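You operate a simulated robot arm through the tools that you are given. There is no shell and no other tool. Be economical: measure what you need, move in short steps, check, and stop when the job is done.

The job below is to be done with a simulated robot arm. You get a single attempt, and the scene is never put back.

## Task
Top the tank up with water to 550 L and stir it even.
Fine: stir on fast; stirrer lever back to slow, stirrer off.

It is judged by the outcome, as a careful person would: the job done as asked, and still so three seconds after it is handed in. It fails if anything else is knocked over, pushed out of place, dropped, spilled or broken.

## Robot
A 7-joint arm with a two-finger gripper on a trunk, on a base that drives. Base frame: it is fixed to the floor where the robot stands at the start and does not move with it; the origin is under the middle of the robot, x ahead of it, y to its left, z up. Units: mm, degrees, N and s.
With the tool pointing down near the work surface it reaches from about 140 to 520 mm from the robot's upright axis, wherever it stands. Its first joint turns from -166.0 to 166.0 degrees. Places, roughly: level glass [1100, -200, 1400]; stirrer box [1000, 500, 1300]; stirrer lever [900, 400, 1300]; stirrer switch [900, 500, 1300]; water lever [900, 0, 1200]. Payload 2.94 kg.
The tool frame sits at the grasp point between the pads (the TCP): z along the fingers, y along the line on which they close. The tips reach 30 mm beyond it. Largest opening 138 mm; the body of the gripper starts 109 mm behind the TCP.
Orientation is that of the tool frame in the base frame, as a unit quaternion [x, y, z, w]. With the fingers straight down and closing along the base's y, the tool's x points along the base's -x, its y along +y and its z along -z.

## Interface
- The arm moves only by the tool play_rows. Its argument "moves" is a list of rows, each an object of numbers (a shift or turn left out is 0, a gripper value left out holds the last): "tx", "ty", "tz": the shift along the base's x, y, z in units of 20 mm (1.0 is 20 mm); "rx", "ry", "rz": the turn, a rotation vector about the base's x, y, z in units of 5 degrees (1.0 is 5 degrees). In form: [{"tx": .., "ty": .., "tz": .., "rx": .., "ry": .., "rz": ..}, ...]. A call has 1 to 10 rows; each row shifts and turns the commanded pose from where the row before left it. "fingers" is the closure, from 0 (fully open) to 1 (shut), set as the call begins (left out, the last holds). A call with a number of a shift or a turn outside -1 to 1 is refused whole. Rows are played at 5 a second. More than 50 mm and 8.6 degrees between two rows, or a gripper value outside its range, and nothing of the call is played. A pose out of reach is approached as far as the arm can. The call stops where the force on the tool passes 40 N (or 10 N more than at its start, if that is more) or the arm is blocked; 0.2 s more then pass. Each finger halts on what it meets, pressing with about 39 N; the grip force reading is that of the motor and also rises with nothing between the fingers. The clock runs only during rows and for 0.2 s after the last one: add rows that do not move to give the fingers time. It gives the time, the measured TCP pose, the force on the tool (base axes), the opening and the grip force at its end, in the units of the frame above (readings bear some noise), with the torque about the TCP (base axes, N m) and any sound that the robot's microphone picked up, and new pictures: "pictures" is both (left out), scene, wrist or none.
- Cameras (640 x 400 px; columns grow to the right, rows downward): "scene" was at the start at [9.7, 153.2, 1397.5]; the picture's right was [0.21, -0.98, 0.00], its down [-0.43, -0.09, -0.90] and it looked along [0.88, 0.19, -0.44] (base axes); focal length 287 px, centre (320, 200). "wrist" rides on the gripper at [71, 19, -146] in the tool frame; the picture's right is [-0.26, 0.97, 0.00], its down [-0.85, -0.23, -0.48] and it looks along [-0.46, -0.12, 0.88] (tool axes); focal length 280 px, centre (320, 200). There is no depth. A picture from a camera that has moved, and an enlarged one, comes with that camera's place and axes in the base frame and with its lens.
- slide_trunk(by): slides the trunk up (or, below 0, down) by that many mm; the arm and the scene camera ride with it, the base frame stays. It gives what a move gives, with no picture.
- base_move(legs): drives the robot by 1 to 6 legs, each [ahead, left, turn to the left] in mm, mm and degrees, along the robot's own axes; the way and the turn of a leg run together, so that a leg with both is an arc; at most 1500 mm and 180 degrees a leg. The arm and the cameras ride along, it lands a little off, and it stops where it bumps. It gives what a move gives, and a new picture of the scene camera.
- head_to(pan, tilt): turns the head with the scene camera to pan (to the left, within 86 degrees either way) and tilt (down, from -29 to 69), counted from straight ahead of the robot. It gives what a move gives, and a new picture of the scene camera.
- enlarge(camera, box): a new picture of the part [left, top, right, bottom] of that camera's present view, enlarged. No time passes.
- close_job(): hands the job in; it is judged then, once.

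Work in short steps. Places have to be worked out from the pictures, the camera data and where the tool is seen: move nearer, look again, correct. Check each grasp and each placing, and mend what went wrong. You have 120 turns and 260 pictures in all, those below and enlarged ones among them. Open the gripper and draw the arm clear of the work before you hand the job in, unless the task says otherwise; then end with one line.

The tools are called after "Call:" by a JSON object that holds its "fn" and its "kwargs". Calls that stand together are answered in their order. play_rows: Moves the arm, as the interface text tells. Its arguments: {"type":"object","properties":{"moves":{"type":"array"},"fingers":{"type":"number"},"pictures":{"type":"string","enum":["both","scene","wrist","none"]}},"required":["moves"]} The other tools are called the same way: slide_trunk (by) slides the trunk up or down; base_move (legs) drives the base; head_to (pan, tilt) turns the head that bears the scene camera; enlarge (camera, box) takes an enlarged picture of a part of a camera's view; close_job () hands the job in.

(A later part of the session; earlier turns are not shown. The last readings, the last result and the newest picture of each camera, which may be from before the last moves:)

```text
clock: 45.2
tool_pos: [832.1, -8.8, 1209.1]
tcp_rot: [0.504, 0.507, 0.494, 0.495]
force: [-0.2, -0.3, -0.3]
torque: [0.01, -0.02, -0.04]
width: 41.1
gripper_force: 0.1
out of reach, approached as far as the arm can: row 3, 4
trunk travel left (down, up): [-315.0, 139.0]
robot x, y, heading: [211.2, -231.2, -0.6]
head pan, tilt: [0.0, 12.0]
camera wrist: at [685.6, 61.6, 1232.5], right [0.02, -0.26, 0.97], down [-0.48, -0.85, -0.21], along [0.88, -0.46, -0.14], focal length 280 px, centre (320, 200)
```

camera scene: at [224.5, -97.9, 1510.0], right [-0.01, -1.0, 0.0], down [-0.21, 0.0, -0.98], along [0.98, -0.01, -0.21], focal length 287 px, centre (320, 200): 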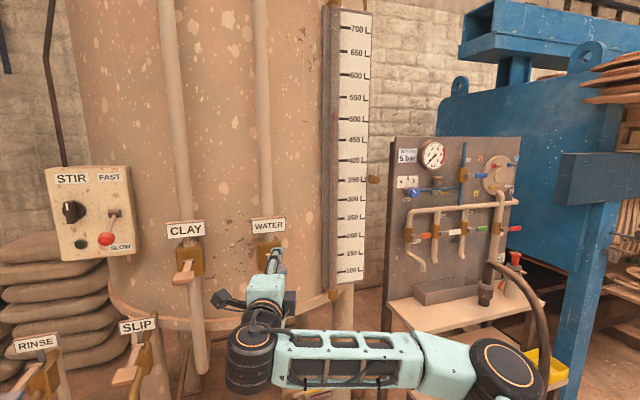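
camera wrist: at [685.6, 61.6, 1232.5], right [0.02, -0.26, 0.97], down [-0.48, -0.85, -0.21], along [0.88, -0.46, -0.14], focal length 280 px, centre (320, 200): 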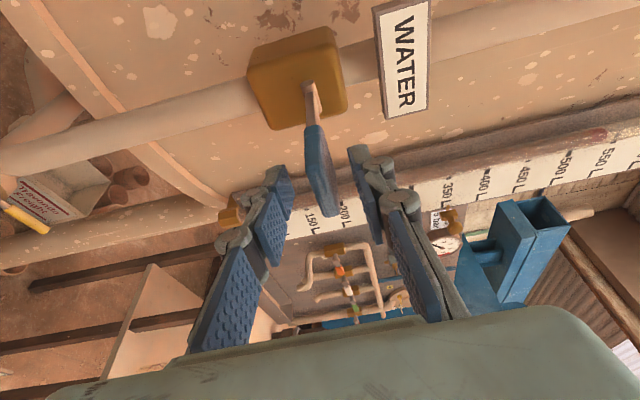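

The arm can't go lower in this posture, but the trunk can move it straight down. I slide down 20 mm to press the paddle.

Call:
{"fn": "slide_trunk", "kwargs": {"by": -20}}

Call:
{"fn": "play_rows", "kwargs": {"moves": [{}]}}

```text
clock: 45.9
tool_pos: [831.3, -8.8, 1190.2]
tcp_rot: [0.504, 0.508, 0.493, 0.495]
force: [0.4, 0.0, 1.1]
torque: [0.02, -0.08, -0.02]
width: 42.5
gripper_force: 0.6
trunk travel left (down, up): [-295.0, 159.0]
robot x, y, heading: [212.0, -235.3, -0.2]
head pan, tilt: [0.0, 12.0]
```

```text
clock: 46.3
tool_pos: [831.6, -8.4, 1190.4]
tcp_rot: [0.504, 0.508, 0.493, 0.495]
force: [-1.2, -0.8, 2.9]
torque: [0.03, -0.05, 0.03]
width: 42.7
gripper_force: 1.4
trunk travel left (down, up): [-295.0, 159.0]
robot x, y, heading: [211.1, -230.2, -0.4]
head pan, tilt: [0.0, 12.0]
camera scene: at [224.1, -98.1, 1490.1], right [-0.01, -1.0, 0.0], down [-0.21, 0.0, -0.98], along [0.98, -0.01, -0.21], focal length 287 px, centre (320, 200)
camera wrist: at [685.2, 61.6, 1212.9], right [0.02, -0.26, 0.97], down [-0.48, -0.85, -0.22], along [0.88, -0.46, -0.14], focal length 280 px, centre (320, 200)
```

scene: 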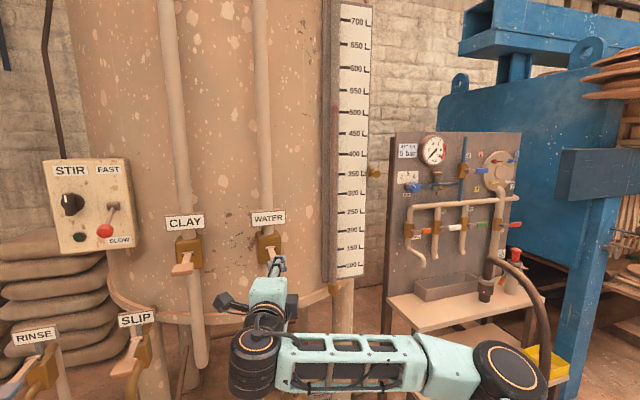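
wrist: 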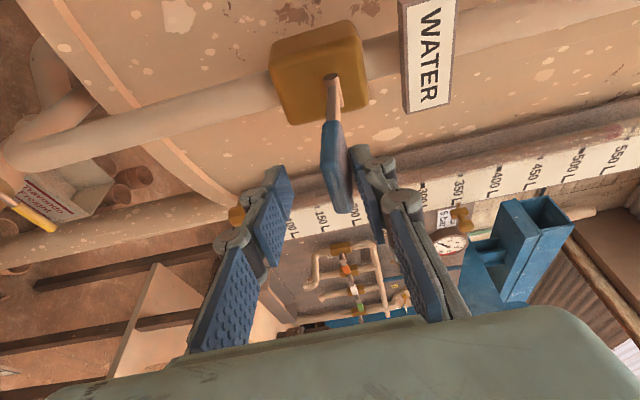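

The upper pad just touches the paddle (≈3 N). I slide a further 15 mm.

Call:
{"fn": "slide_trunk", "kwargs": {"by": -15}}

Call:
{"fn": "play_rows", "kwargs": {"moves": [{}], "pictures": "wrist"}}

```text
clock: 46.9
tool_pos: [830.3, -8.5, 1174.9]
tcp_rot: [0.503, 0.508, 0.494, 0.495]
force: [1.1, -0.3, 3.6]
torque: [0.03, -0.12, 0.04]
width: 43.8
gripper_force: 1.5
trunk travel left (down, up): [-280.0, 174.0]
robot x, y, heading: [206.6, -234.8, -0.5]
head pan, tilt: [0.0, 12.0]
```

```text
clock: 47.3
tool_pos: [830.9, -9.2, 1175.9]
tcp_rot: [0.503, 0.508, 0.493, 0.495]
force: [-0.8, -0.2, 3.5]
torque: [0.06, -0.1, -0.07]
width: 43.5
gripper_force: 1.2
trunk travel left (down, up): [-280.0, 174.0]
robot x, y, heading: [207.8, -227.3, -0.3]
head pan, tilt: [0.0, 12.0]
camera wrist: at [685.2, 61.7, 1197.9], right [0.02, -0.26, 0.97], down [-0.48, -0.85, -0.22], along [0.88, -0.46, -0.14], focal length 280 px, centre (320, 200)
```

wrist: 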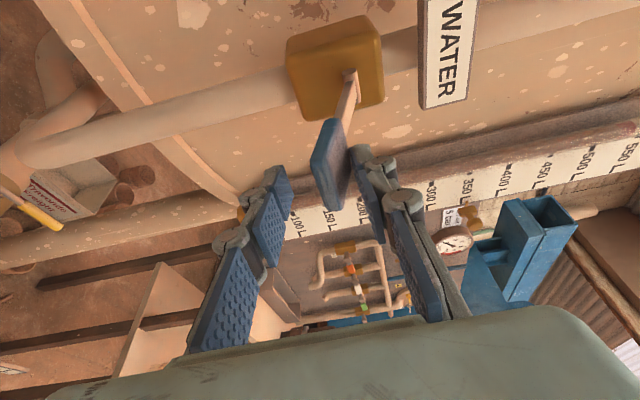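

The lever swings down easily. I check whether the level changes at this angle, then continue.

Call:
{"fn": "slide_trunk", "kwargs": {"by": -15}}

Call:
{"fn": "play_rows", "kwargs": {"moves": [{}, {}], "pictures": "scene"}}

Call:
{"fn": "enlarge", "kwargs": {"camera": "scene", "box": [310, 70, 390, 120]}}

```text
clock: 48.0
tool_pos: [830.3, -8.8, 1162.1]
tcp_rot: [0.504, 0.506, 0.495, 0.495]
force: [-1.2, -0.3, 8.8]
torque: [0.11, -0.24, 0.01]
width: 47.1
gripper_force: 4.0
trunk travel left (down, up): [-265.0, 189.0]
robot x, y, heading: [211.8, -234.6, -0.3]
head pan, tilt: [0.0, 12.0]
```

```text
clock: 48.5
tool_pos: [830.3, -9.8, 1161.4]
tcp_rot: [0.504, 0.507, 0.495, 0.495]
force: [-1.2, 0.4, 10.0]
torque: [0.12, -0.29, 0.02]
width: 47.9
gripper_force: 5.0
trunk travel left (down, up): [-265.0, 189.0]
robot x, y, heading: [212.4, -231.6, -0.6]
head pan, tilt: [0.0, 12.0]
camera scene: at [223.1, -98.4, 1460.1], right [-0.01, -1.0, 0.0], down [-0.21, 0.0, -0.98], along [0.98, -0.01, -0.21], focal length 287 px, centre (320, 200)
```

scene: 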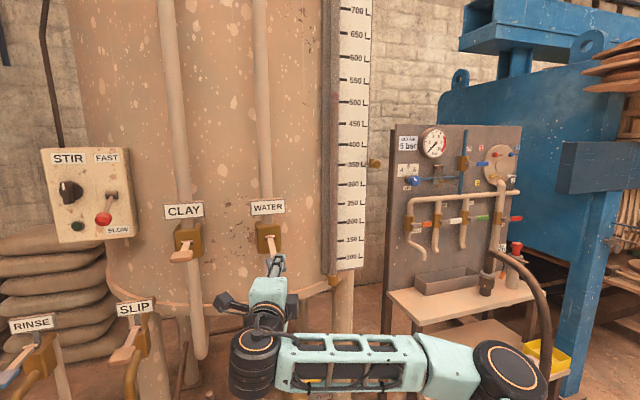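

```text
8.00 times, centred on (350, 95) of scene
camera zoom: at [223.1, -98.4, 1460.1], right [-0.01, -1.0, 0.0], down [-0.21, 0.0, -0.98], along [0.98, -0.01, -0.21], focal length 2293 px, centre (80, 1040)
```

zoom: 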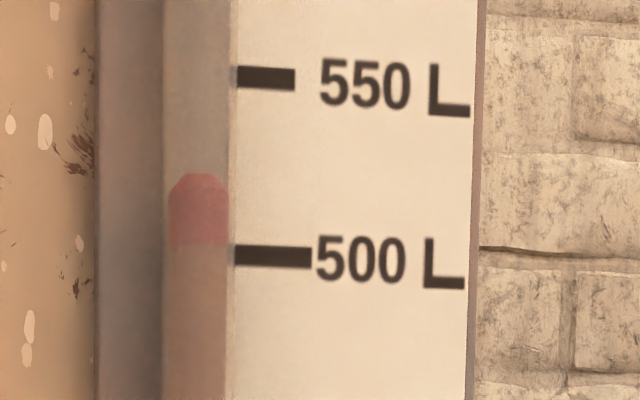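

Level seems to be rising (bottom edge ≈500–502). Time only runs during calls, so I wait 1 s and measure the rate.

Call:
{"fn": "play_rows", "kwargs": {"moves": [{}, {}, {}, {}, {}], "pictures": "wrist"}}

Call:
{"fn": "enlarge", "kwargs": {"camera": "scene", "box": [310, 70, 390, 120]}}

```text
clock: 49.8
tool_pos: [830.5, -9.6, 1160.3]
tcp_rot: [0.504, 0.507, 0.495, 0.495]
force: [-1.0, -0.2, 10.5]
torque: [0.14, -0.31, -0.01]
width: 48.4
gripper_force: 4.8
trunk travel left (down, up): [-265.0, 189.0]
robot x, y, heading: [210.5, -228.5, -0.5]
head pan, tilt: [0.0, 12.0]
camera wrist: at [684.4, 61.4, 1183.5], right [0.02, -0.26, 0.97], down [-0.48, -0.85, -0.22], along [0.88, -0.46, -0.14], focal length 280 px, centre (320, 200)
```

wrist: 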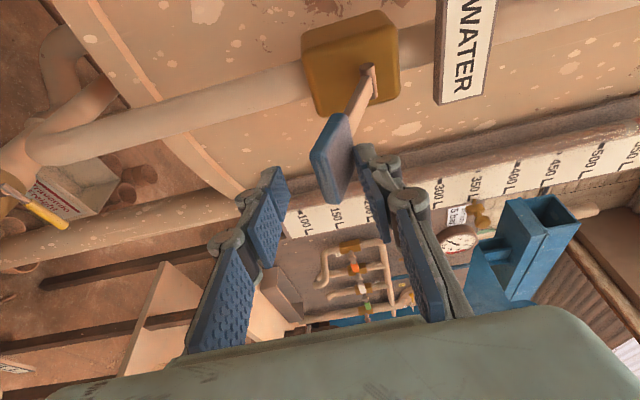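

```text
8.00 times, centred on (350, 95) of scene
camera zoom: at [223.0, -98.4, 1460.1], right [-0.01, -1.0, 0.0], down [-0.21, 0.0, -0.98], along [0.98, -0.01, -0.21], focal length 2293 px, centre (80, 1040)
```

zoom: 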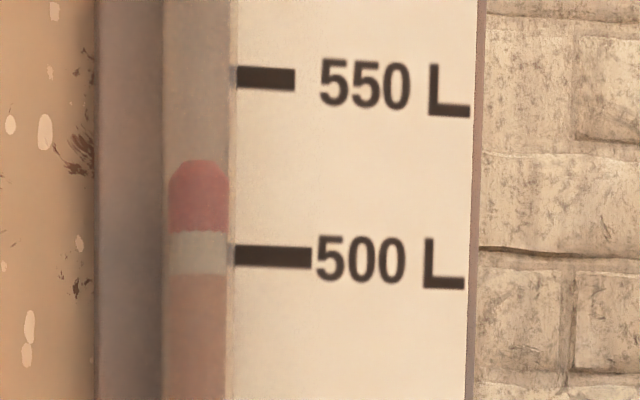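

Now a clear water layer shows above the slip, with the float on top; flow ≈3–4 L/s. The float's bottom edge marks the surface (≈504 L). I hold and keep waiting.

Call:
{"fn": "play_rows", "kwargs": {"moves": [{}, {}, {}, {}, {}, {}, {}, {}, {}, {}], "pictures": "none"}}

Call:
{"fn": "enlarge", "kwargs": {"camera": "scene", "box": [310, 70, 390, 120]}}

```text
clock: 52.0
tool_pos: [830.8, -7.8, 1161.0]
tcp_rot: [0.503, 0.507, 0.495, 0.495]
force: [-1.2, -0.7, 10.0]
torque: [0.12, -0.34, 0.01]
width: 48.1
gripper_force: 5.3
trunk travel left (down, up): [-265.0, 189.0]
robot x, y, heading: [211.3, -230.0, -0.5]
head pan, tilt: [0.0, 12.0]
```

```text
8.00 times, centred on (350, 95) of scene
camera zoom: at [222.9, -98.4, 1460.1], right [-0.01, -1.0, 0.0], down [-0.21, 0.0, -0.98], along [0.98, -0.01, -0.21], focal length 2293 px, centre (80, 1040)
```

zoom: 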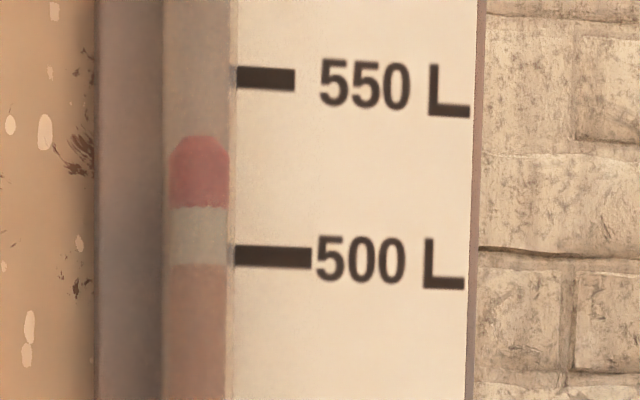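

Rate ≈2.9 L/s, surface ≈510 L. I wait roughly 8.8 s more, then re-measure.

Call:
{"fn": "play_rows", "kwargs": {"moves": [{}, {}, {}, {}, {}, {}, {}, {}, {}, {}], "pictures": "none"}}

Call:
{"fn": "play_rows", "kwargs": {"moves": [{}, {}, {}, {}, {}, {}, {}, {}, {}, {}], "pictures": "none"}}

Call:
{"fn": "enlarge", "kwargs": {"camera": "scene", "box": [310, 70, 390, 120]}}

Call:
{"fn": "play_rows", "kwargs": {"moves": [{}, {}, {}, {}, {}, {}, {}, {}, {}, {}], "pictures": "none"}}

Call:
{"fn": "enlarge", "kwargs": {"camera": "scene", "box": [310, 70, 390, 120]}}

```text
clock: 54.1
tool_pos: [829.6, -10.5, 1161.2]
tcp_rot: [0.503, 0.507, 0.495, 0.494]
force: [-2.5, -0.3, 9.6]
torque: [0.11, -0.33, -0.01]
width: 48.2
gripper_force: 4.8
trunk travel left (down, up): [-265.0, 189.0]
robot x, y, heading: [215.0, -231.1, -0.6]
head pan, tilt: [0.0, 12.0]
```

```text
clock: 56.4
tool_pos: [830.3, -8.7, 1161.4]
tcp_rot: [0.503, 0.507, 0.495, 0.495]
force: [-3.0, -1.0, 8.7]
torque: [0.11, -0.28, 0.01]
width: 47.7
gripper_force: 4.7
trunk travel left (down, up): [-265.0, 189.0]
robot x, y, heading: [212.8, -225.5, -0.5]
head pan, tilt: [0.0, 12.0]
```

```text
8.00 times, centred on (350, 95) of scene
camera zoom: at [222.8, -98.4, 1460.1], right [-0.01, -1.0, 0.0], down [-0.21, 0.0, -0.98], along [0.98, -0.01, -0.21], focal length 2293 px, centre (80, 1040)
```

zoom: 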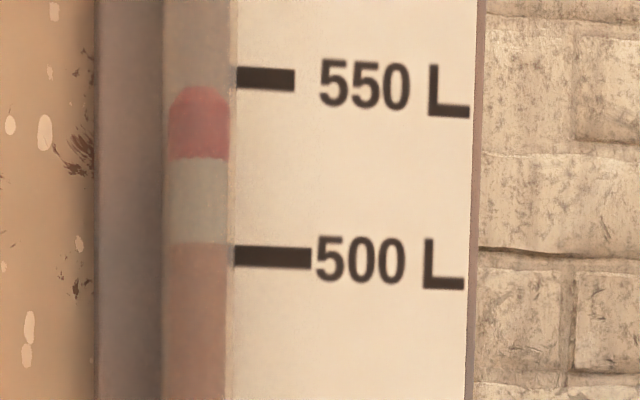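

```text
clock: 58.5
tool_pos: [829.6, -9.3, 1160.8]
tcp_rot: [0.503, 0.507, 0.495, 0.495]
force: [-2.8, -0.2, 9.6]
torque: [0.1, -0.33, 0.02]
width: 47.8
gripper_force: 4.6
trunk travel left (down, up): [-265.0, 189.0]
robot x, y, heading: [209.4, -230.3, -0.4]
head pan, tilt: [0.0, 12.0]
```

```text
8.00 times, centred on (350, 95) of scene
camera zoom: at [222.8, -98.4, 1460.1], right [-0.01, -1.0, 0.0], down [-0.21, 0.0, -0.98], along [0.98, -0.01, -0.21], focal length 2293 px, centre (80, 1040)
```

zoom: 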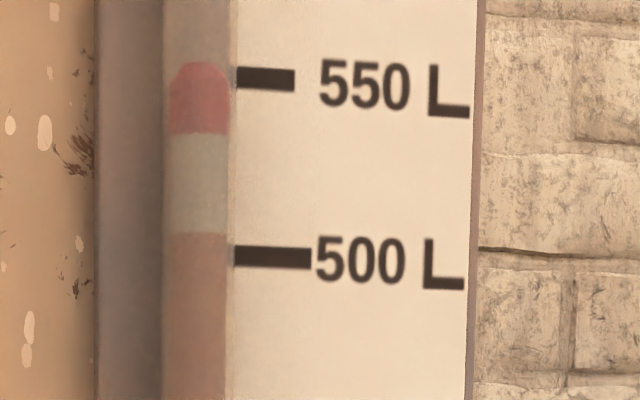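

Parallax from this low camera makes the reading several litres high, so true is ≈527–531. I wait 2.2 s more, then close by raising and measure properly.

Call:
{"fn": "play_rows", "kwargs": {"moves": [{}, {}, {}, {}, {}, {}, {}, {}, {}], "pictures": "none"}}

Call:
{"fn": "slide_trunk", "kwargs": {"by": 30}}

Call:
{"fn": "enlarge", "kwargs": {"camera": "wrist", "box": [0, 0, 640, 400]}}

```text
clock: 60.5
tool_pos: [830.2, -7.8, 1161.1]
tcp_rot: [0.503, 0.507, 0.495, 0.495]
force: [-3.4, -1.6, 9.3]
torque: [0.12, -0.37, 0.0]
width: 47.8
gripper_force: 4.4
trunk travel left (down, up): [-265.0, 189.0]
robot x, y, heading: [208.2, -230.1, -0.5]
head pan, tilt: [0.0, 12.0]
```

```text
clock: 61.3
tool_pos: [829.3, -8.5, 1190.0]
tcp_rot: [0.503, 0.508, 0.493, 0.495]
force: [0.4, 0.2, 1.8]
torque: [0.02, -0.07, 0.0]
width: 43.0
gripper_force: 0.8
trunk travel left (down, up): [-295.0, 159.0]
robot x, y, heading: [210.2, -231.9, -0.4]
head pan, tilt: [0.0, 12.0]
```

```text
1.00 times, centred on (320, 200) of wrist (not enlarged: the box is as wide or as high as the picture)
camera zoom: at [685.5, 61.7, 1212.5], right [0.02, -0.26, 0.97], down [-0.48, -0.85, -0.21], along [0.88, -0.46, -0.14], focal length 280 px, centre (320, 200)
```

zoom: 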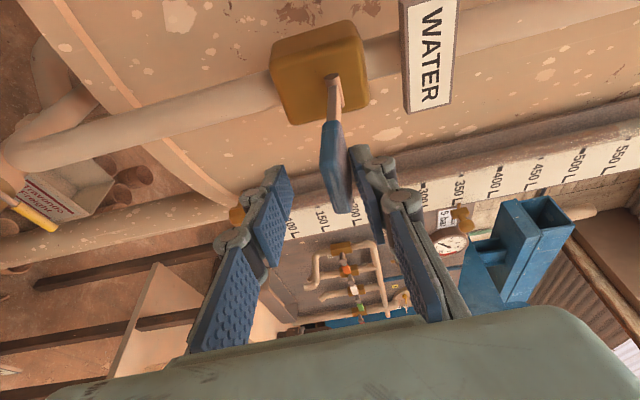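

The paddle follows the pad back up: it is spring-return. I raise to neutral, retract, and raise the trunk so the camera is level with the float for a true reading.

Call:
{"fn": "slide_trunk", "kwargs": {"by": 24}}

Call:
{"fn": "play_rows", "kwargs": {"moves": [{"tx": -1}, {"tx": -1}, {"tx": -1}, {"tx": -1}], "pictures": "wrist"}}

Call:
{"fn": "slide_trunk", "kwargs": {"by": 70}}

Call:
{"fn": "head_to", "kwargs": {"pan": 0, "tilt": 0}}

Call:
{"fn": "enlarge", "kwargs": {"camera": "scene", "box": [310, 175, 374, 225]}}

```text
clock: 62.0
tool_pos: [830.6, -8.9, 1213.7]
tcp_rot: [0.504, 0.508, 0.493, 0.495]
force: [0.1, 1.0, -0.4]
torque: [0.02, 0.0, 0.01]
width: 41.6
gripper_force: 0.1
trunk travel left (down, up): [-319.0, 135.0]
robot x, y, heading: [214.3, -232.7, -0.7]
head pan, tilt: [0.0, 12.0]
```

```text
clock: 63.0
tool_pos: [751.0, -8.3, 1213.9]
tcp_rot: [0.503, 0.508, 0.494, 0.495]
force: [-0.3, 0.2, 0.8]
torque: [-0.03, -0.01, -0.02]
width: 41.3
gripper_force: 0.0
trunk travel left (down, up): [-319.0, 135.0]
robot x, y, heading: [209.7, -229.7, -0.5]
head pan, tilt: [0.0, 12.0]
camera wrist: at [604.6, 62.2, 1235.7], right [0.02, -0.26, 0.97], down [-0.48, -0.85, -0.21], along [0.88, -0.46, -0.14], focal length 280 px, centre (320, 200)
```

wrist: 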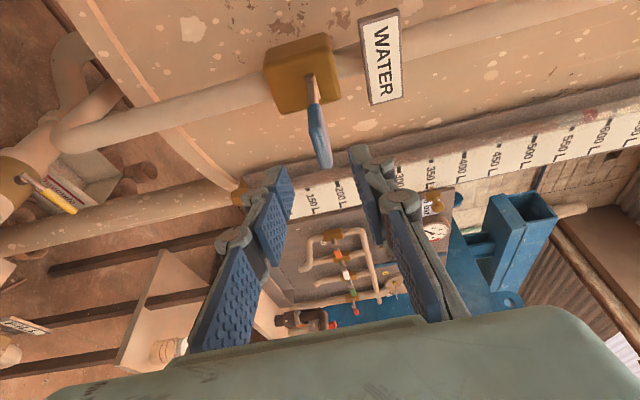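

```text
clock: 64.1
tool_pos: [750.5, -8.4, 1281.8]
tcp_rot: [0.503, 0.508, 0.494, 0.495]
force: [0.3, -1.1, 0.4]
torque: [0.02, 0.03, 0.02]
width: 41.3
gripper_force: 0.1
trunk travel left (down, up): [-389.0, 65.0]
robot x, y, heading: [207.7, -232.7, -0.5]
head pan, tilt: [0.0, 12.0]
```

```text
clock: 64.8
tool_pos: [750.6, -7.8, 1283.2]
tcp_rot: [0.504, 0.507, 0.494, 0.494]
force: [0.3, 0.2, 0.6]
torque: [-0.01, -0.05, -0.01]
width: 41.3
gripper_force: 0.0
trunk travel left (down, up): [-389.0, 65.0]
robot x, y, heading: [210.5, -226.5, -0.6]
head pan, tilt: [0.0, 0.0]
camera scene: at [221.3, -97.9, 1603.2], right [-0.01, -1.0, 0.0], down [0.0, 0.0, -1.0], along [1.0, -0.01, 0.0], focal length 287 px, centre (320, 200)
```

scene: 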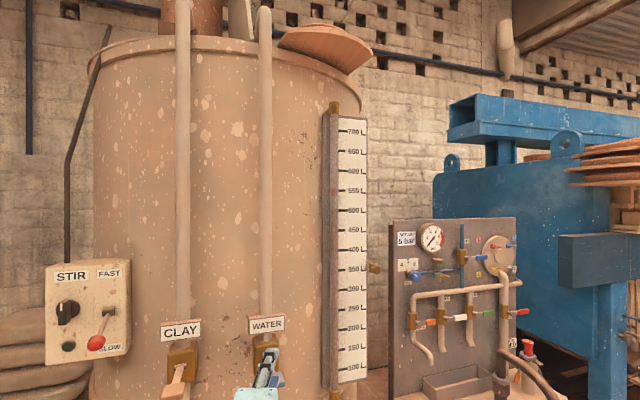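

```text
8.00 times, centred on (342, 200) of scene
camera zoom: at [221.3, -97.9, 1603.2], right [-0.01, -1.0, 0.0], down [0.0, 0.0, -1.0], along [1.0, -0.01, 0.0], focal length 2293 px, centre (144, 200)
```

zoom: 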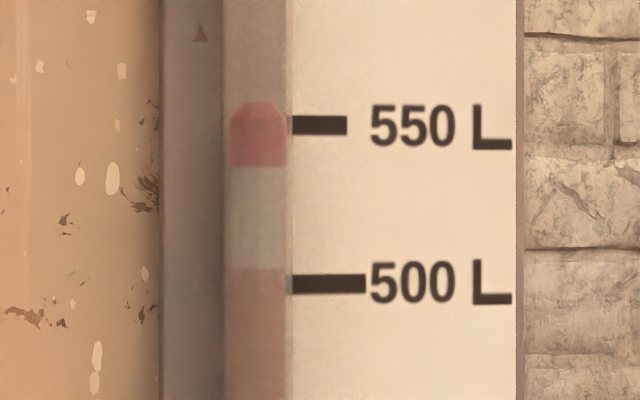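

Level view gives surface (float bottom) ≈536.5 L, float middle ≈547. I zoom hard to see where the liquid surface stands beside the float.

Call:
{"fn": "enlarge", "kwargs": {"camera": "scene", "box": [335, 184, 351, 200]}}

Call:
{"fn": "enlarge", "kwargs": {"camera": "scene", "box": [336, 185, 342, 199]}}

```text
16.00 times, centred on (343, 192) of scene
camera zoom: at [221.3, -97.9, 1603.2], right [-0.01, -1.0, 0.0], down [0.0, 0.0, -1.0], along [1.0, -0.01, 0.0], focal length 4587 px, centre (-48, 328)
```

zoom: 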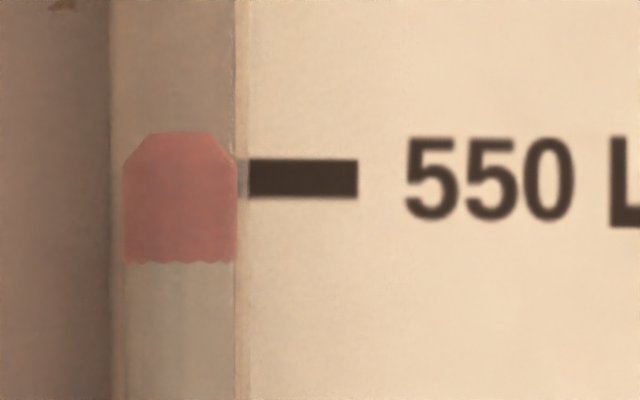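

```text
16.00 times, centred on (339, 192) of scene
camera zoom: at [221.3, -97.9, 1603.2], right [-0.01, -1.0, 0.0], down [0.0, 0.0, -1.0], along [1.0, -0.01, 0.0], focal length 4587 px, centre (16, 328)
```

zoom: 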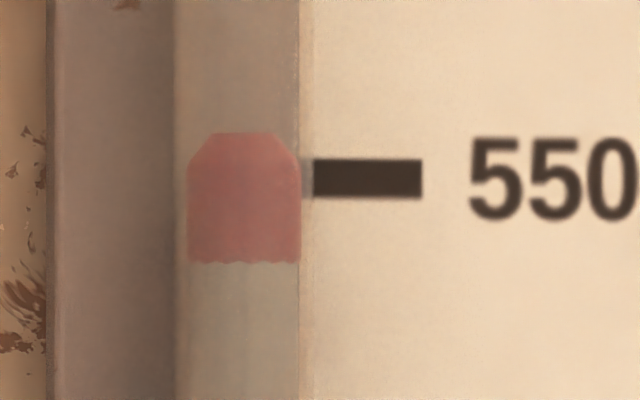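

The scalloped lower edge shows the float hides the surface; its symmetric middle read 500 L at the start, so the middle is the mark. Now middle ≈543–544 L; about 6–7 L more needed. I return to straddle the paddle.

Call:
{"fn": "slide_trunk", "kwargs": {"by": -70}}

Call:
{"fn": "head_to", "kwargs": {"pan": 0, "tilt": 12}}

Call:
{"fn": "play_rows", "kwargs": {"moves": [{"tx": 1}, {"tx": 1}, {"tx": 1}, {"tx": 1}], "pictures": "wrist"}}

Call:
{"fn": "enlarge", "kwargs": {"camera": "scene", "box": [310, 70, 390, 120]}}

```text
clock: 65.9
tool_pos: [750.9, -9.0, 1213.4]
tcp_rot: [0.504, 0.508, 0.494, 0.495]
force: [0.5, 0.4, -0.2]
torque: [-0.02, 0.02, -0.03]
width: 41.2
gripper_force: 0.0
trunk travel left (down, up): [-319.0, 135.0]
robot x, y, heading: [209.3, -231.5, -0.3]
head pan, tilt: [0.0, 0.0]
```

```text
clock: 66.6
tool_pos: [751.3, -8.3, 1211.9]
tcp_rot: [0.503, 0.509, 0.494, 0.494]
force: [0.2, 0.7, 0.3]
torque: [-0.02, 0.03, -0.01]
width: 41.3
gripper_force: 0.0
trunk travel left (down, up): [-319.0, 135.0]
robot x, y, heading: [209.4, -233.5, -0.2]
head pan, tilt: [0.0, 12.0]
camera scene: at [224.5, -97.9, 1514.1], right [-0.01, -1.0, 0.0], down [-0.21, 0.0, -0.98], along [0.98, -0.01, -0.21], focal length 287 px, centre (320, 200)
```

scene: 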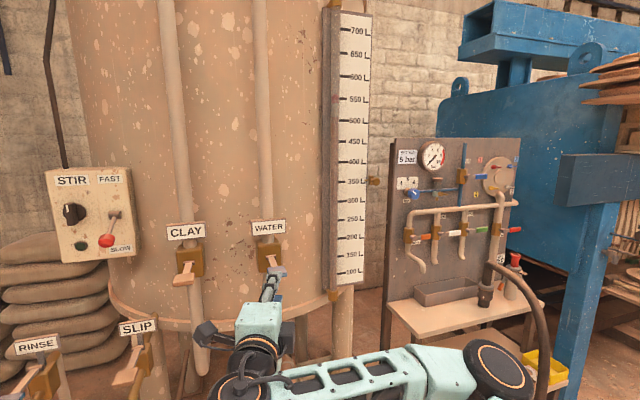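

```text
clock: 67.6
tool_pos: [832.4, -8.4, 1213.5]
tcp_rot: [0.503, 0.509, 0.493, 0.494]
force: [0.3, -0.6, -0.1]
torque: [-0.01, 0.02, -0.02]
width: 41.4
gripper_force: 0.1
trunk travel left (down, up): [-319.0, 135.0]
robot x, y, heading: [210.1, -234.1, -0.2]
head pan, tilt: [0.0, 12.0]
camera wrist: at [685.7, 61.5, 1236.1], right [0.02, -0.26, 0.97], down [-0.48, -0.85, -0.21], along [0.88, -0.46, -0.14], focal length 280 px, centre (320, 200)
```

wrist: 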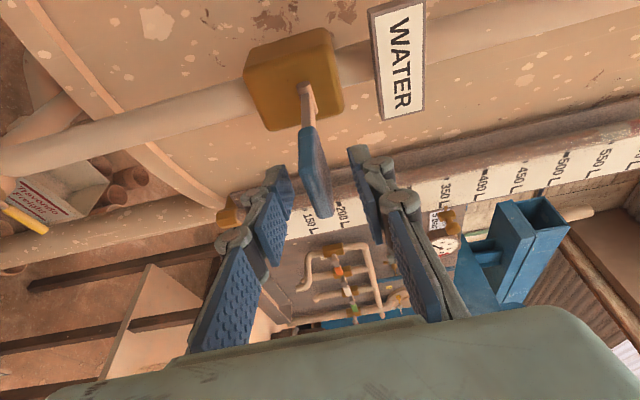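

```text
8.00 times, centred on (350, 95) of scene
camera zoom: at [224.5, -97.9, 1514.0], right [-0.01, -1.0, 0.0], down [-0.21, 0.0, -0.98], along [0.98, -0.01, -0.21], focal length 2293 px, centre (80, 1040)
```

zoom: 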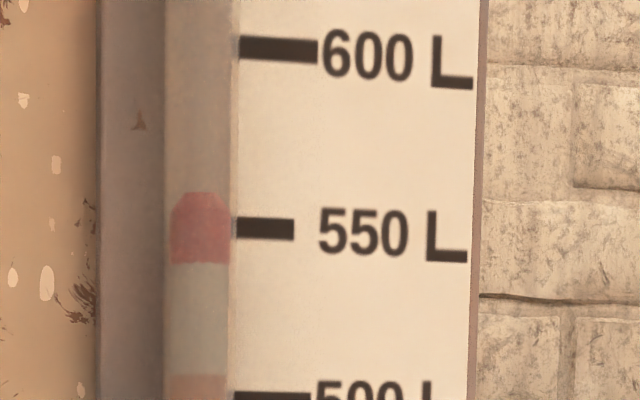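

Now press to open again by sliding down 53 mm, and read straight away.

Call:
{"fn": "slide_trunk", "kwargs": {"by": -54}}

Call:
{"fn": "enlarge", "kwargs": {"camera": "scene", "box": [310, 70, 390, 120]}}

```text
clock: 68.6
tool_pos: [829.9, -8.6, 1161.5]
tcp_rot: [0.503, 0.507, 0.495, 0.495]
force: [-1.6, 0.5, 8.5]
torque: [0.13, -0.25, -0.01]
width: 47.1
gripper_force: 4.8
trunk travel left (down, up): [-265.0, 189.0]
robot x, y, heading: [210.8, -229.5, -0.4]
head pan, tilt: [0.0, 12.0]
```

```text
8.00 times, centred on (350, 95) of scene
camera zoom: at [223.2, -98.4, 1460.2], right [-0.01, -1.0, 0.0], down [-0.21, 0.0, -0.98], along [0.98, -0.01, -0.21], focal length 2293 px, centre (80, 1040)
```

zoom: 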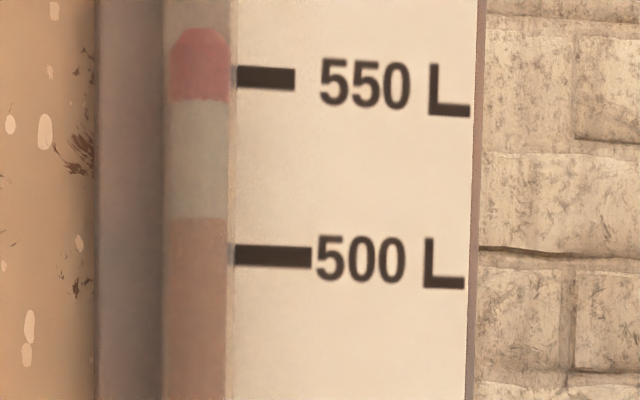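

Estimated +2 L so far (≈545.5). I wait 0.8 s, then release by raising.

Call:
{"fn": "play_rows", "kwargs": {"moves": [{}, {}, {}], "pictures": "none"}}

Call:
{"fn": "slide_trunk", "kwargs": {"by": 54}}

Call:
{"fn": "play_rows", "kwargs": {"moves": [{"tx": -1}, {"tx": -1}, {"tx": -1}, {"tx": -1}], "pictures": "wrist"}}

Call:
{"fn": "slide_trunk", "kwargs": {"by": 90}}

Call:
{"fn": "head_to", "kwargs": {"pan": 0, "tilt": 0}}

Call:
{"fn": "enlarge", "kwargs": {"camera": "scene", "box": [335, 186, 351, 202]}}

```text
clock: 69.4
tool_pos: [829.6, -8.6, 1161.2]
tcp_rot: [0.503, 0.507, 0.494, 0.495]
force: [-0.6, -1.0, 10.4]
torque: [0.14, -0.37, -0.02]
width: 48.6
gripper_force: 5.2
trunk travel left (down, up): [-265.0, 189.0]
robot x, y, heading: [207.5, -231.6, -0.3]
head pan, tilt: [0.0, 12.0]
```

```text
clock: 70.3
tool_pos: [831.8, -8.1, 1212.6]
tcp_rot: [0.503, 0.508, 0.494, 0.495]
force: [0.3, -0.5, -0.4]
torque: [0.02, -0.02, 0.01]
width: 41.6
gripper_force: 0.0
trunk travel left (down, up): [-319.0, 135.0]
robot x, y, heading: [208.8, -231.4, -0.6]
head pan, tilt: [0.0, 12.0]
```

```text
clock: 71.3
tool_pos: [751.4, -7.4, 1213.7]
tcp_rot: [0.504, 0.509, 0.493, 0.494]
force: [1.2, -1.3, 0.0]
torque: [-0.04, -0.02, -0.01]
width: 41.3
gripper_force: 0.2
trunk travel left (down, up): [-319.0, 135.0]
robot x, y, heading: [213.7, -230.8, -0.3]
head pan, tilt: [0.0, 12.0]
camera wrist: at [605.1, 62.0, 1235.8], right [0.02, -0.26, 0.97], down [-0.48, -0.85, -0.21], along [0.88, -0.46, -0.14], focal length 280 px, centre (320, 200)
```

wrist: 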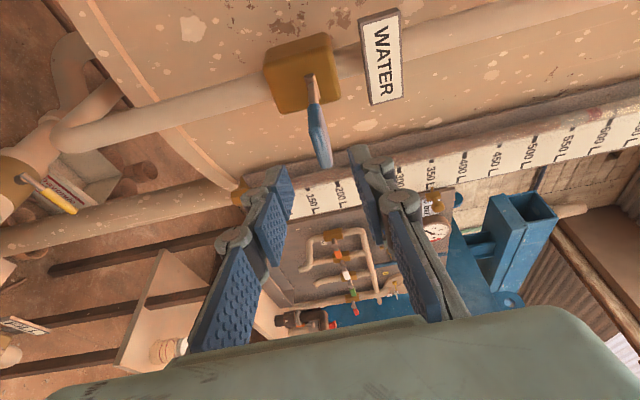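

```text
clock: 72.6
tool_pos: [750.3, -10.4, 1302.3]
tcp_rot: [0.504, 0.509, 0.493, 0.494]
force: [-0.1, 0.1, 0.2]
torque: [0.02, -0.03, 0.04]
width: 41.5
gripper_force: 0.1
trunk travel left (down, up): [-409.0, 45.0]
robot x, y, heading: [208.0, -230.7, -0.5]
head pan, tilt: [0.0, 12.0]
```

```text
clock: 73.3
tool_pos: [751.5, -8.8, 1303.8]
tcp_rot: [0.503, 0.508, 0.494, 0.494]
force: [-0.3, 0.5, -0.9]
torque: [0.0, 0.01, 0.0]
width: 41.3
gripper_force: 0.2
trunk travel left (down, up): [-409.0, 45.0]
robot x, y, heading: [212.1, -231.1, -0.3]
head pan, tilt: [0.0, 0.0]
camera scene: at [221.3, -97.8, 1623.2], right [-0.01, -1.0, 0.0], down [0.0, 0.0, -1.0], along [1.0, -0.01, 0.0], focal length 287 px, centre (320, 200)
```

scene: 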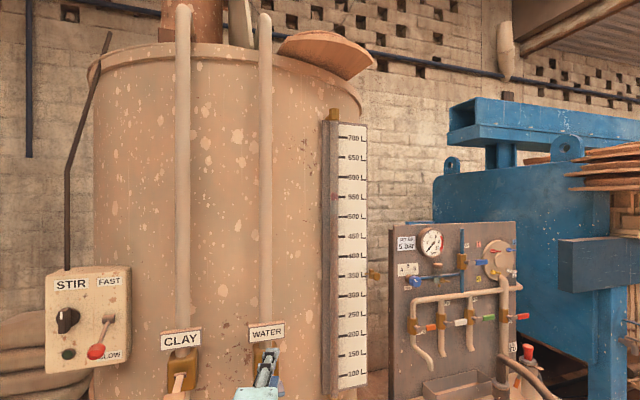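

```text
16.00 times, centred on (343, 194) of scene
camera zoom: at [221.3, -97.8, 1623.2], right [-0.01, -1.0, 0.0], down [0.0, 0.0, -1.0], along [1.0, -0.01, 0.0], focal length 4587 px, centre (-48, 296)
```

zoom: 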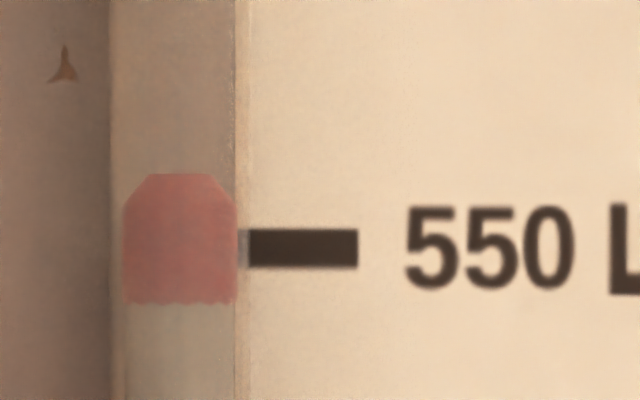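

The middle now reads ≈548.6 L. A short, shallower press should add the last litre or so; I return to the paddle for that.

Call:
{"fn": "slide_trunk", "kwargs": {"by": -90}}

Call:
{"fn": "play_rows", "kwargs": {"moves": [{"tx": 1}, {"tx": 1}, {"tx": 1}, {"tx": 1}], "pictures": "wrist"}}

Call:
{"fn": "slide_trunk", "kwargs": {"by": -42}}

Call:
{"fn": "slide_trunk", "kwargs": {"by": 42}}

Call:
{"fn": "play_rows", "kwargs": {"moves": [{"tx": -1}, {"tx": -1}, {"tx": -1}, {"tx": -1}], "pictures": "wrist"}}

Call:
{"fn": "slide_trunk", "kwargs": {"by": 90}}

Call:
{"fn": "enlarge", "kwargs": {"camera": "scene", "box": [335, 186, 351, 202]}}

```text
clock: 74.6
tool_pos: [751.5, -8.0, 1212.2]
tcp_rot: [0.504, 0.508, 0.494, 0.494]
force: [0.2, 0.0, 0.5]
torque: [-0.01, 0.01, 0.01]
width: 41.4
gripper_force: 0.1
trunk travel left (down, up): [-319.0, 135.0]
robot x, y, heading: [213.2, -231.1, -0.4]
head pan, tilt: [0.0, 0.0]
```

```text
clock: 75.6
tool_pos: [831.4, -8.8, 1212.2]
tcp_rot: [0.504, 0.508, 0.493, 0.494]
force: [-0.1, 0.5, 0.4]
torque: [-0.03, -0.03, 0.0]
width: 41.4
gripper_force: 0.0
trunk travel left (down, up): [-319.0, 135.0]
robot x, y, heading: [212.2, -228.9, -0.1]
head pan, tilt: [0.0, 0.0]
camera wrist: at [686.6, 62.0, 1235.4], right [0.03, -0.26, 0.97], down [-0.48, -0.85, -0.21], along [0.88, -0.46, -0.14], focal length 280 px, centre (320, 200)
```

wrist: 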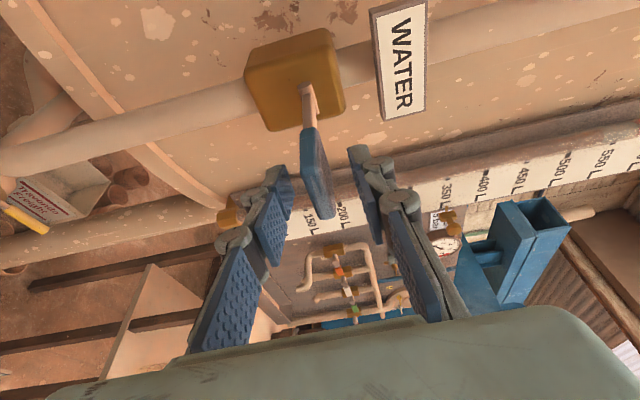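

```text
clock: 76.4
tool_pos: [831.0, -8.0, 1170.4]
tcp_rot: [0.504, 0.508, 0.493, 0.495]
force: [-0.7, -1.1, 3.1]
torque: [0.08, -0.11, 0.01]
width: 43.7
gripper_force: 2.2
trunk travel left (down, up): [-277.0, 177.0]
robot x, y, heading: [213.0, -231.1, -0.3]
head pan, tilt: [0.0, 0.0]
```

```text
clock: 77.3
tool_pos: [832.2, -8.4, 1212.8]
tcp_rot: [0.504, 0.509, 0.493, 0.494]
force: [0.1, -0.2, 0.1]
torque: [0.0, -0.02, -0.02]
width: 41.4
gripper_force: 0.0
trunk travel left (down, up): [-319.0, 135.0]
robot x, y, heading: [210.0, -227.5, -0.5]
head pan, tilt: [0.0, 0.0]
```

```text
clock: 78.3
tool_pos: [751.9, -8.9, 1213.0]
tcp_rot: [0.504, 0.508, 0.493, 0.494]
force: [0.1, 0.3, 0.6]
torque: [0.01, 0.01, 0.02]
width: 41.2
gripper_force: 0.0
trunk travel left (down, up): [-319.0, 135.0]
robot x, y, heading: [205.4, -233.6, -0.1]
head pan, tilt: [0.0, 0.0]
camera wrist: at [606.0, 60.9, 1235.5], right [0.03, -0.26, 0.97], down [-0.48, -0.85, -0.21], along [0.88, -0.46, -0.14], focal length 280 px, centre (320, 200)
```

wrist: 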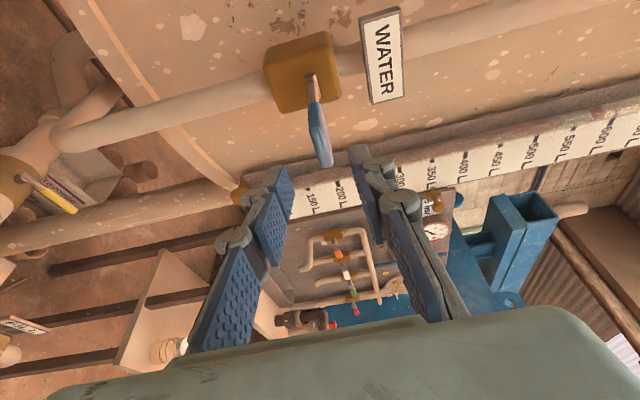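

```text
clock: 79.5
tool_pos: [752.9, -8.7, 1303.0]
tcp_rot: [0.505, 0.509, 0.493, 0.493]
force: [-0.2, 0.2, -0.5]
torque: [-0.02, -0.01, 0.01]
width: 41.2
gripper_force: 0.1
trunk travel left (down, up): [-409.0, 45.0]
robot x, y, heading: [206.6, -230.5, -0.4]
head pan, tilt: [0.0, 0.0]
```

```text
16.00 times, centred on (343, 194) of scene
camera zoom: at [221.3, -97.8, 1623.3], right [-0.01, -1.0, 0.0], down [0.0, 0.0, -1.0], along [1.0, -0.01, 0.0], focal length 4587 px, centre (-48, 296)
```

zoom: 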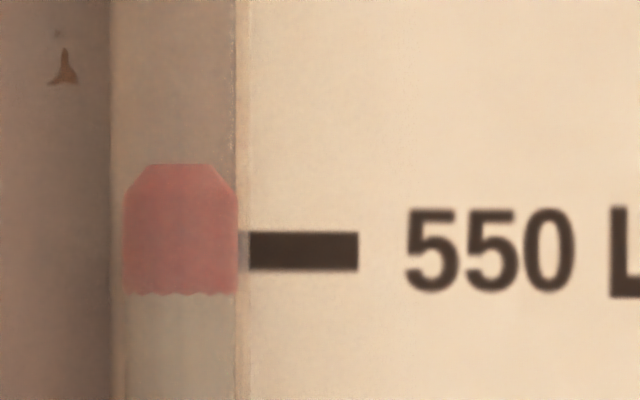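

Middle now ≈550.4 L, and the water lever is back at rest. Next the stirrer: I back off, strafe 500 left, and view the box.

Call:
{"fn": "base_move", "kwargs": {"legs": [[-130, 0, 0], [0, 500, 0]]}}

Call:
{"fn": "slide_trunk", "kwargs": {"by": -20}}

Call:
{"fn": "play_rows", "kwargs": {"moves": [{"rx": -1}, {"rx": -1}, {"rx": -1}, {"rx": -1}, {"rx": -1}, {"rx": -1}, {"rx": -1}, {"rx": -1}, {"rx": -1}], "pictures": "none"}}

Call:
{"fn": "play_rows", "kwargs": {"moves": [{"rx": -1}, {"rx": -1}, {"rx": -1}, {"rx": -1}, {"rx": -1}, {"rx": -1}, {"rx": -1}, {"rx": -1}, {"rx": -1}]}}

```text
clock: 85.3
tool_pos: [620.0, 489.5, 1302.5]
tcp_rot: [0.503, 0.51, 0.494, 0.493]
force: [-0.2, 0.7, -0.1]
torque: [0.01, 0.01, -0.01]
width: 41.6
gripper_force: 0.0
trunk travel left (down, up): [-409.0, 45.0]
robot x, y, heading: [82.5, 264.1, -0.4]
head pan, tilt: [0.0, 0.0]
camera scene: at [91.4, 398.2, 1623.3], right [0.0, -1.0, 0.0], down [0.0, 0.0, -1.0], along [1.0, 0.0, 0.0], focal length 287 px, centre (320, 200)
```

scene: 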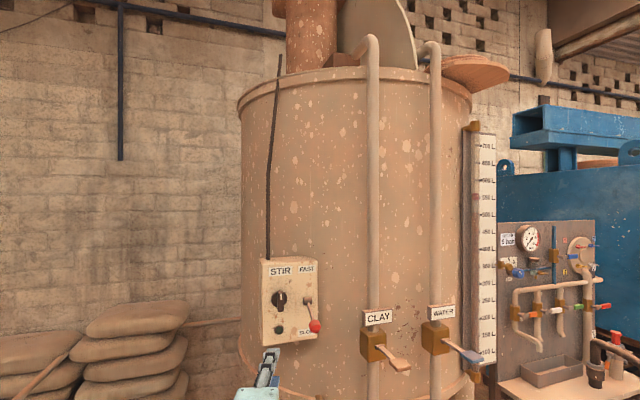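

```text
clock: 86.0
tool_pos: [621.7, 488.7, 1281.7]
tcp_rot: [0.503, 0.51, 0.494, 0.493]
force: [0.5, 0.1, -0.1]
torque: [0.02, 0.01, 0.03]
width: 41.4
gripper_force: 0.1
trunk travel left (down, up): [-389.0, 65.0]
robot x, y, heading: [76.7, 263.9, -0.1]
head pan, tilt: [0.0, 0.0]
```

```text
clock: 88.0
tool_pos: [622.5, 487.7, 1283.7]
tcp_rot: [0.276, 0.66, 0.261, 0.648]
force: [0.4, 0.0, -0.1]
torque: [0.01, -0.03, -0.01]
width: 41.0
gripper_force: 0.1
trunk travel left (down, up): [-389.0, 65.0]
robot x, y, heading: [77.2, 262.5, -0.4]
head pan, tilt: [0.0, 0.0]
```

```text
clock: 90.0
tool_pos: [622.4, 487.8, 1282.8]
tcp_rot: [0.007, 0.709, -0.013, 0.705]
force: [-1.0, 0.4, -0.8]
torque: [0.0, -0.04, 0.05]
width: 41.6
gripper_force: 0.0
trunk travel left (down, up): [-389.0, 65.0]
robot x, y, heading: [81.5, 263.2, -0.2]
head pan, tilt: [0.0, 0.0]
camera scene: at [91.2, 398.3, 1603.3], right [0.0, -1.0, 0.0], down [0.0, 0.0, -1.0], along [1.0, 0.0, 0.0], focal length 287 px, centre (320, 200)
camera wrist: at [475.8, 510.5, 1212.9], right [0.03, 0.97, 0.25], down [-0.48, -0.21, 0.85], along [0.88, -0.14, 0.45], focal length 280 px, centre (320, 200)
```

scene: 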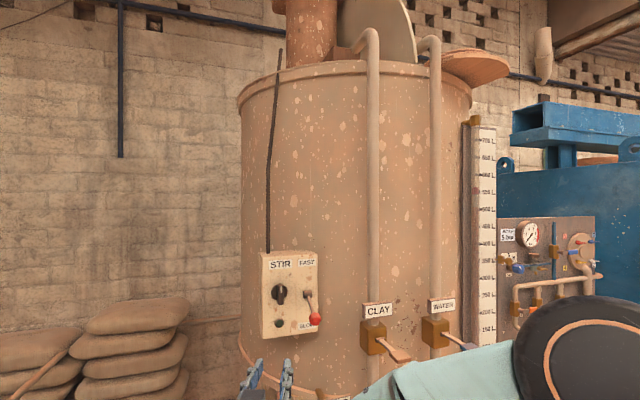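
wrist: 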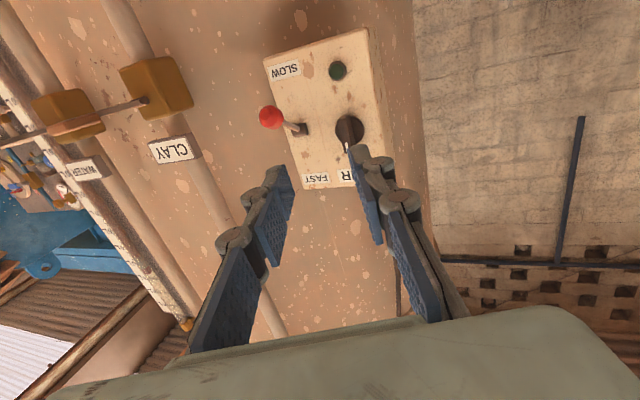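

The box is in view of both cameras. I enlarge both for an exact position of the knob bar.

Call:
{"fn": "enlarge", "kwargs": {"camera": "scene", "box": [250, 245, 330, 345]}}

Call:
{"fn": "enlarge", "kwargs": {"camera": "wrist", "box": [250, 20, 410, 200]}}

```text
4.00 times, centred on (290, 295) of scene
camera zoom: at [91.2, 398.3, 1603.3], right [0.0, -1.0, 0.0], down [0.0, 0.0, -1.0], along [1.0, 0.0, 0.0], focal length 1147 px, centre (440, -180)
```

zoom: 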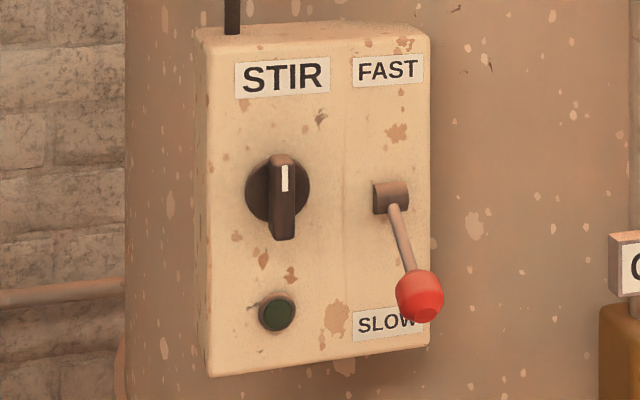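

```text
2.22 times, centred on (330, 110) of wrist
camera zoom: at [475.8, 510.5, 1212.9], right [0.03, 0.97, 0.25], down [-0.48, -0.21, 0.85], along [0.88, -0.14, 0.45], focal length 623 px, centre (298, 400)
```

zoom: 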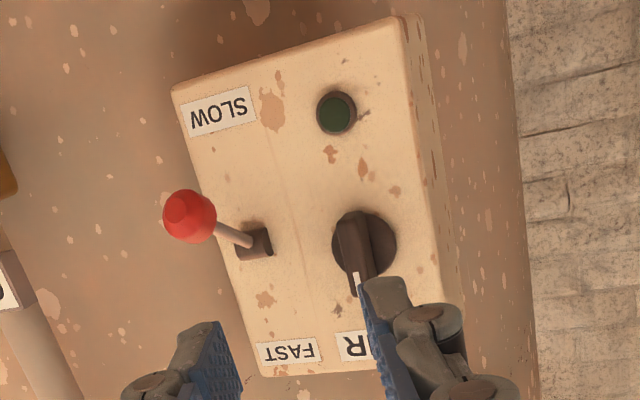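

The panel, levers and table all share a ~20° yaw: panel normal ≈ (-0.94, -0.34), knob bar front ≈ (929, 512, 1331). Before driving nearer I look down to gauge the clearance between the robot and the table.

Call:
{"fn": "head_to", "kwargs": {"pan": 0, "tilt": 60}}

```text
clock: 91.2
tool_pos: [622.0, 488.8, 1282.5]
tcp_rot: [0.007, 0.71, -0.011, 0.704]
force: [-0.1, -0.2, 0.1]
torque: [-0.01, -0.01, 0.0]
width: 41.6
gripper_force: 0.0
trunk travel left (down, up): [-389.0, 65.0]
robot x, y, heading: [79.8, 265.2, -0.3]
head pan, tilt: [0.0, 60.0]
camera scene: at [68.1, 398.2, 1512.9], right [0.0, -1.0, 0.0], down [-0.87, 0.0, -0.5], along [0.5, 0.0, -0.87], focal length 287 px, centre (320, 200)
```

scene: 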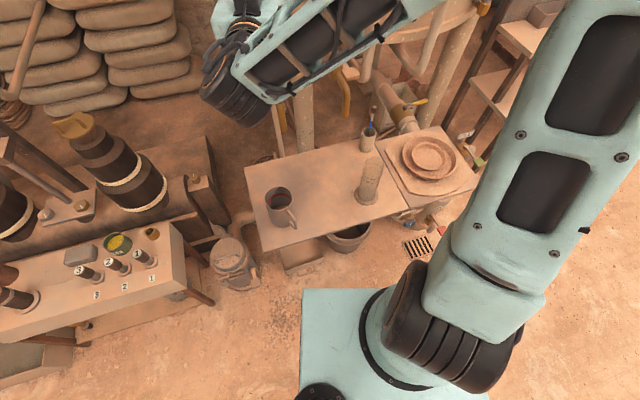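

Table edge lies at ~578 mm along the shop's normal direction; I'll keep the robot's axis at ≤315. I turn 20° left to square up with the panel, then move ahead 150 and right 180.

Call:
{"fn": "base_move", "kwargs": {"legs": [[0, 0, 20], [0, -179, 0], [149, 0, 0]]}}

Call:
{"fn": "head_to", "kwargs": {"pan": 0, "tilt": 15}}

Call:
{"fn": "play_rows", "kwargs": {"moves": [{"tz": 1}, {"tz": 1}], "pictures": "wrist"}}

```text
clock: 95.6
tool_pos: [714.9, 537.3, 1282.5]
tcp_rot: [-0.117, 0.699, 0.113, 0.696]
force: [0.5, 0.1, -0.3]
torque: [-0.01, -0.02, 0.0]
width: 41.4
gripper_force: 0.1
trunk travel left (down, up): [-389.0, 65.0]
robot x, y, heading: [281.9, 139.0, 20.1]
head pan, tilt: [0.0, 60.0]
camera scene: at [225.2, 262.7, 1512.8], right [0.34, -0.94, 0.0], down [-0.81, -0.29, -0.5], along [0.47, 0.17, -0.87], focal length 287 px, centre (320, 200)
```

scene: 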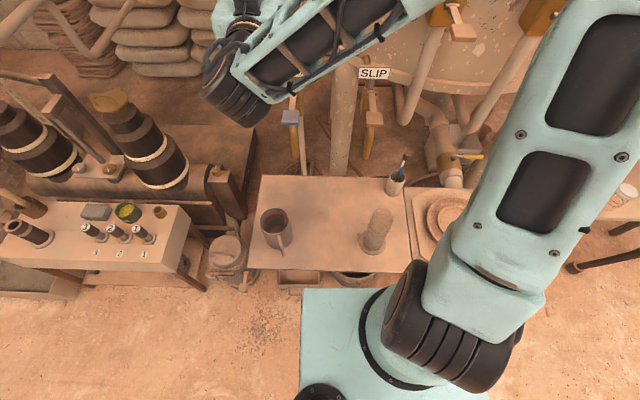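

```text
clock: 96.7
tool_pos: [713.5, 537.7, 1282.8]
tcp_rot: [-0.117, 0.7, 0.112, 0.696]
force: [-0.2, -0.7, 0.4]
torque: [-0.01, 0.0, 0.02]
width: 41.5
gripper_force: 0.1
trunk travel left (down, up): [-389.0, 65.0]
robot x, y, heading: [282.5, 142.6, 19.8]
head pan, tilt: [0.0, 15.0]
camera scene: at [249.8, 271.6, 1579.1], right [0.34, -0.94, 0.0], down [-0.24, -0.09, -0.97], along [0.91, 0.33, -0.26], focal length 287 px, centre (320, 200)
```

scene: 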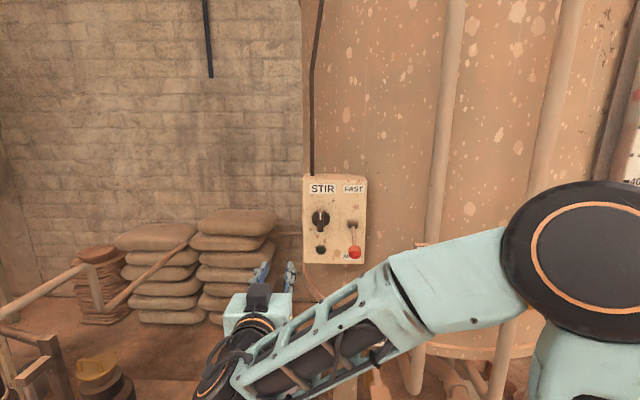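

```text
clock: 97.3
tool_pos: [713.5, 537.5, 1322.3]
tcp_rot: [-0.118, 0.7, 0.112, 0.696]
force: [0.4, 0.7, 0.1]
torque: [-0.01, -0.02, 0.03]
width: 41.3
gripper_force: 0.0
trunk travel left (down, up): [-389.0, 65.0]
robot x, y, heading: [286.7, 142.0, 19.8]
head pan, tilt: [0.0, 15.0]
camera wrist: at [569.3, 509.0, 1252.4], right [-0.31, 0.92, 0.26], down [-0.37, -0.36, 0.85], along [0.88, 0.17, 0.45], focal length 280 px, centre (320, 200)
```

wrist: 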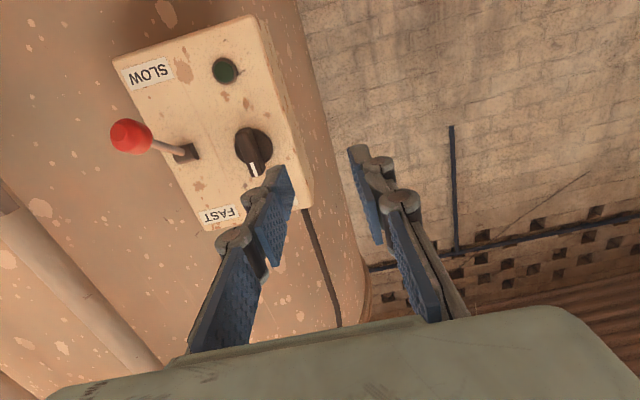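

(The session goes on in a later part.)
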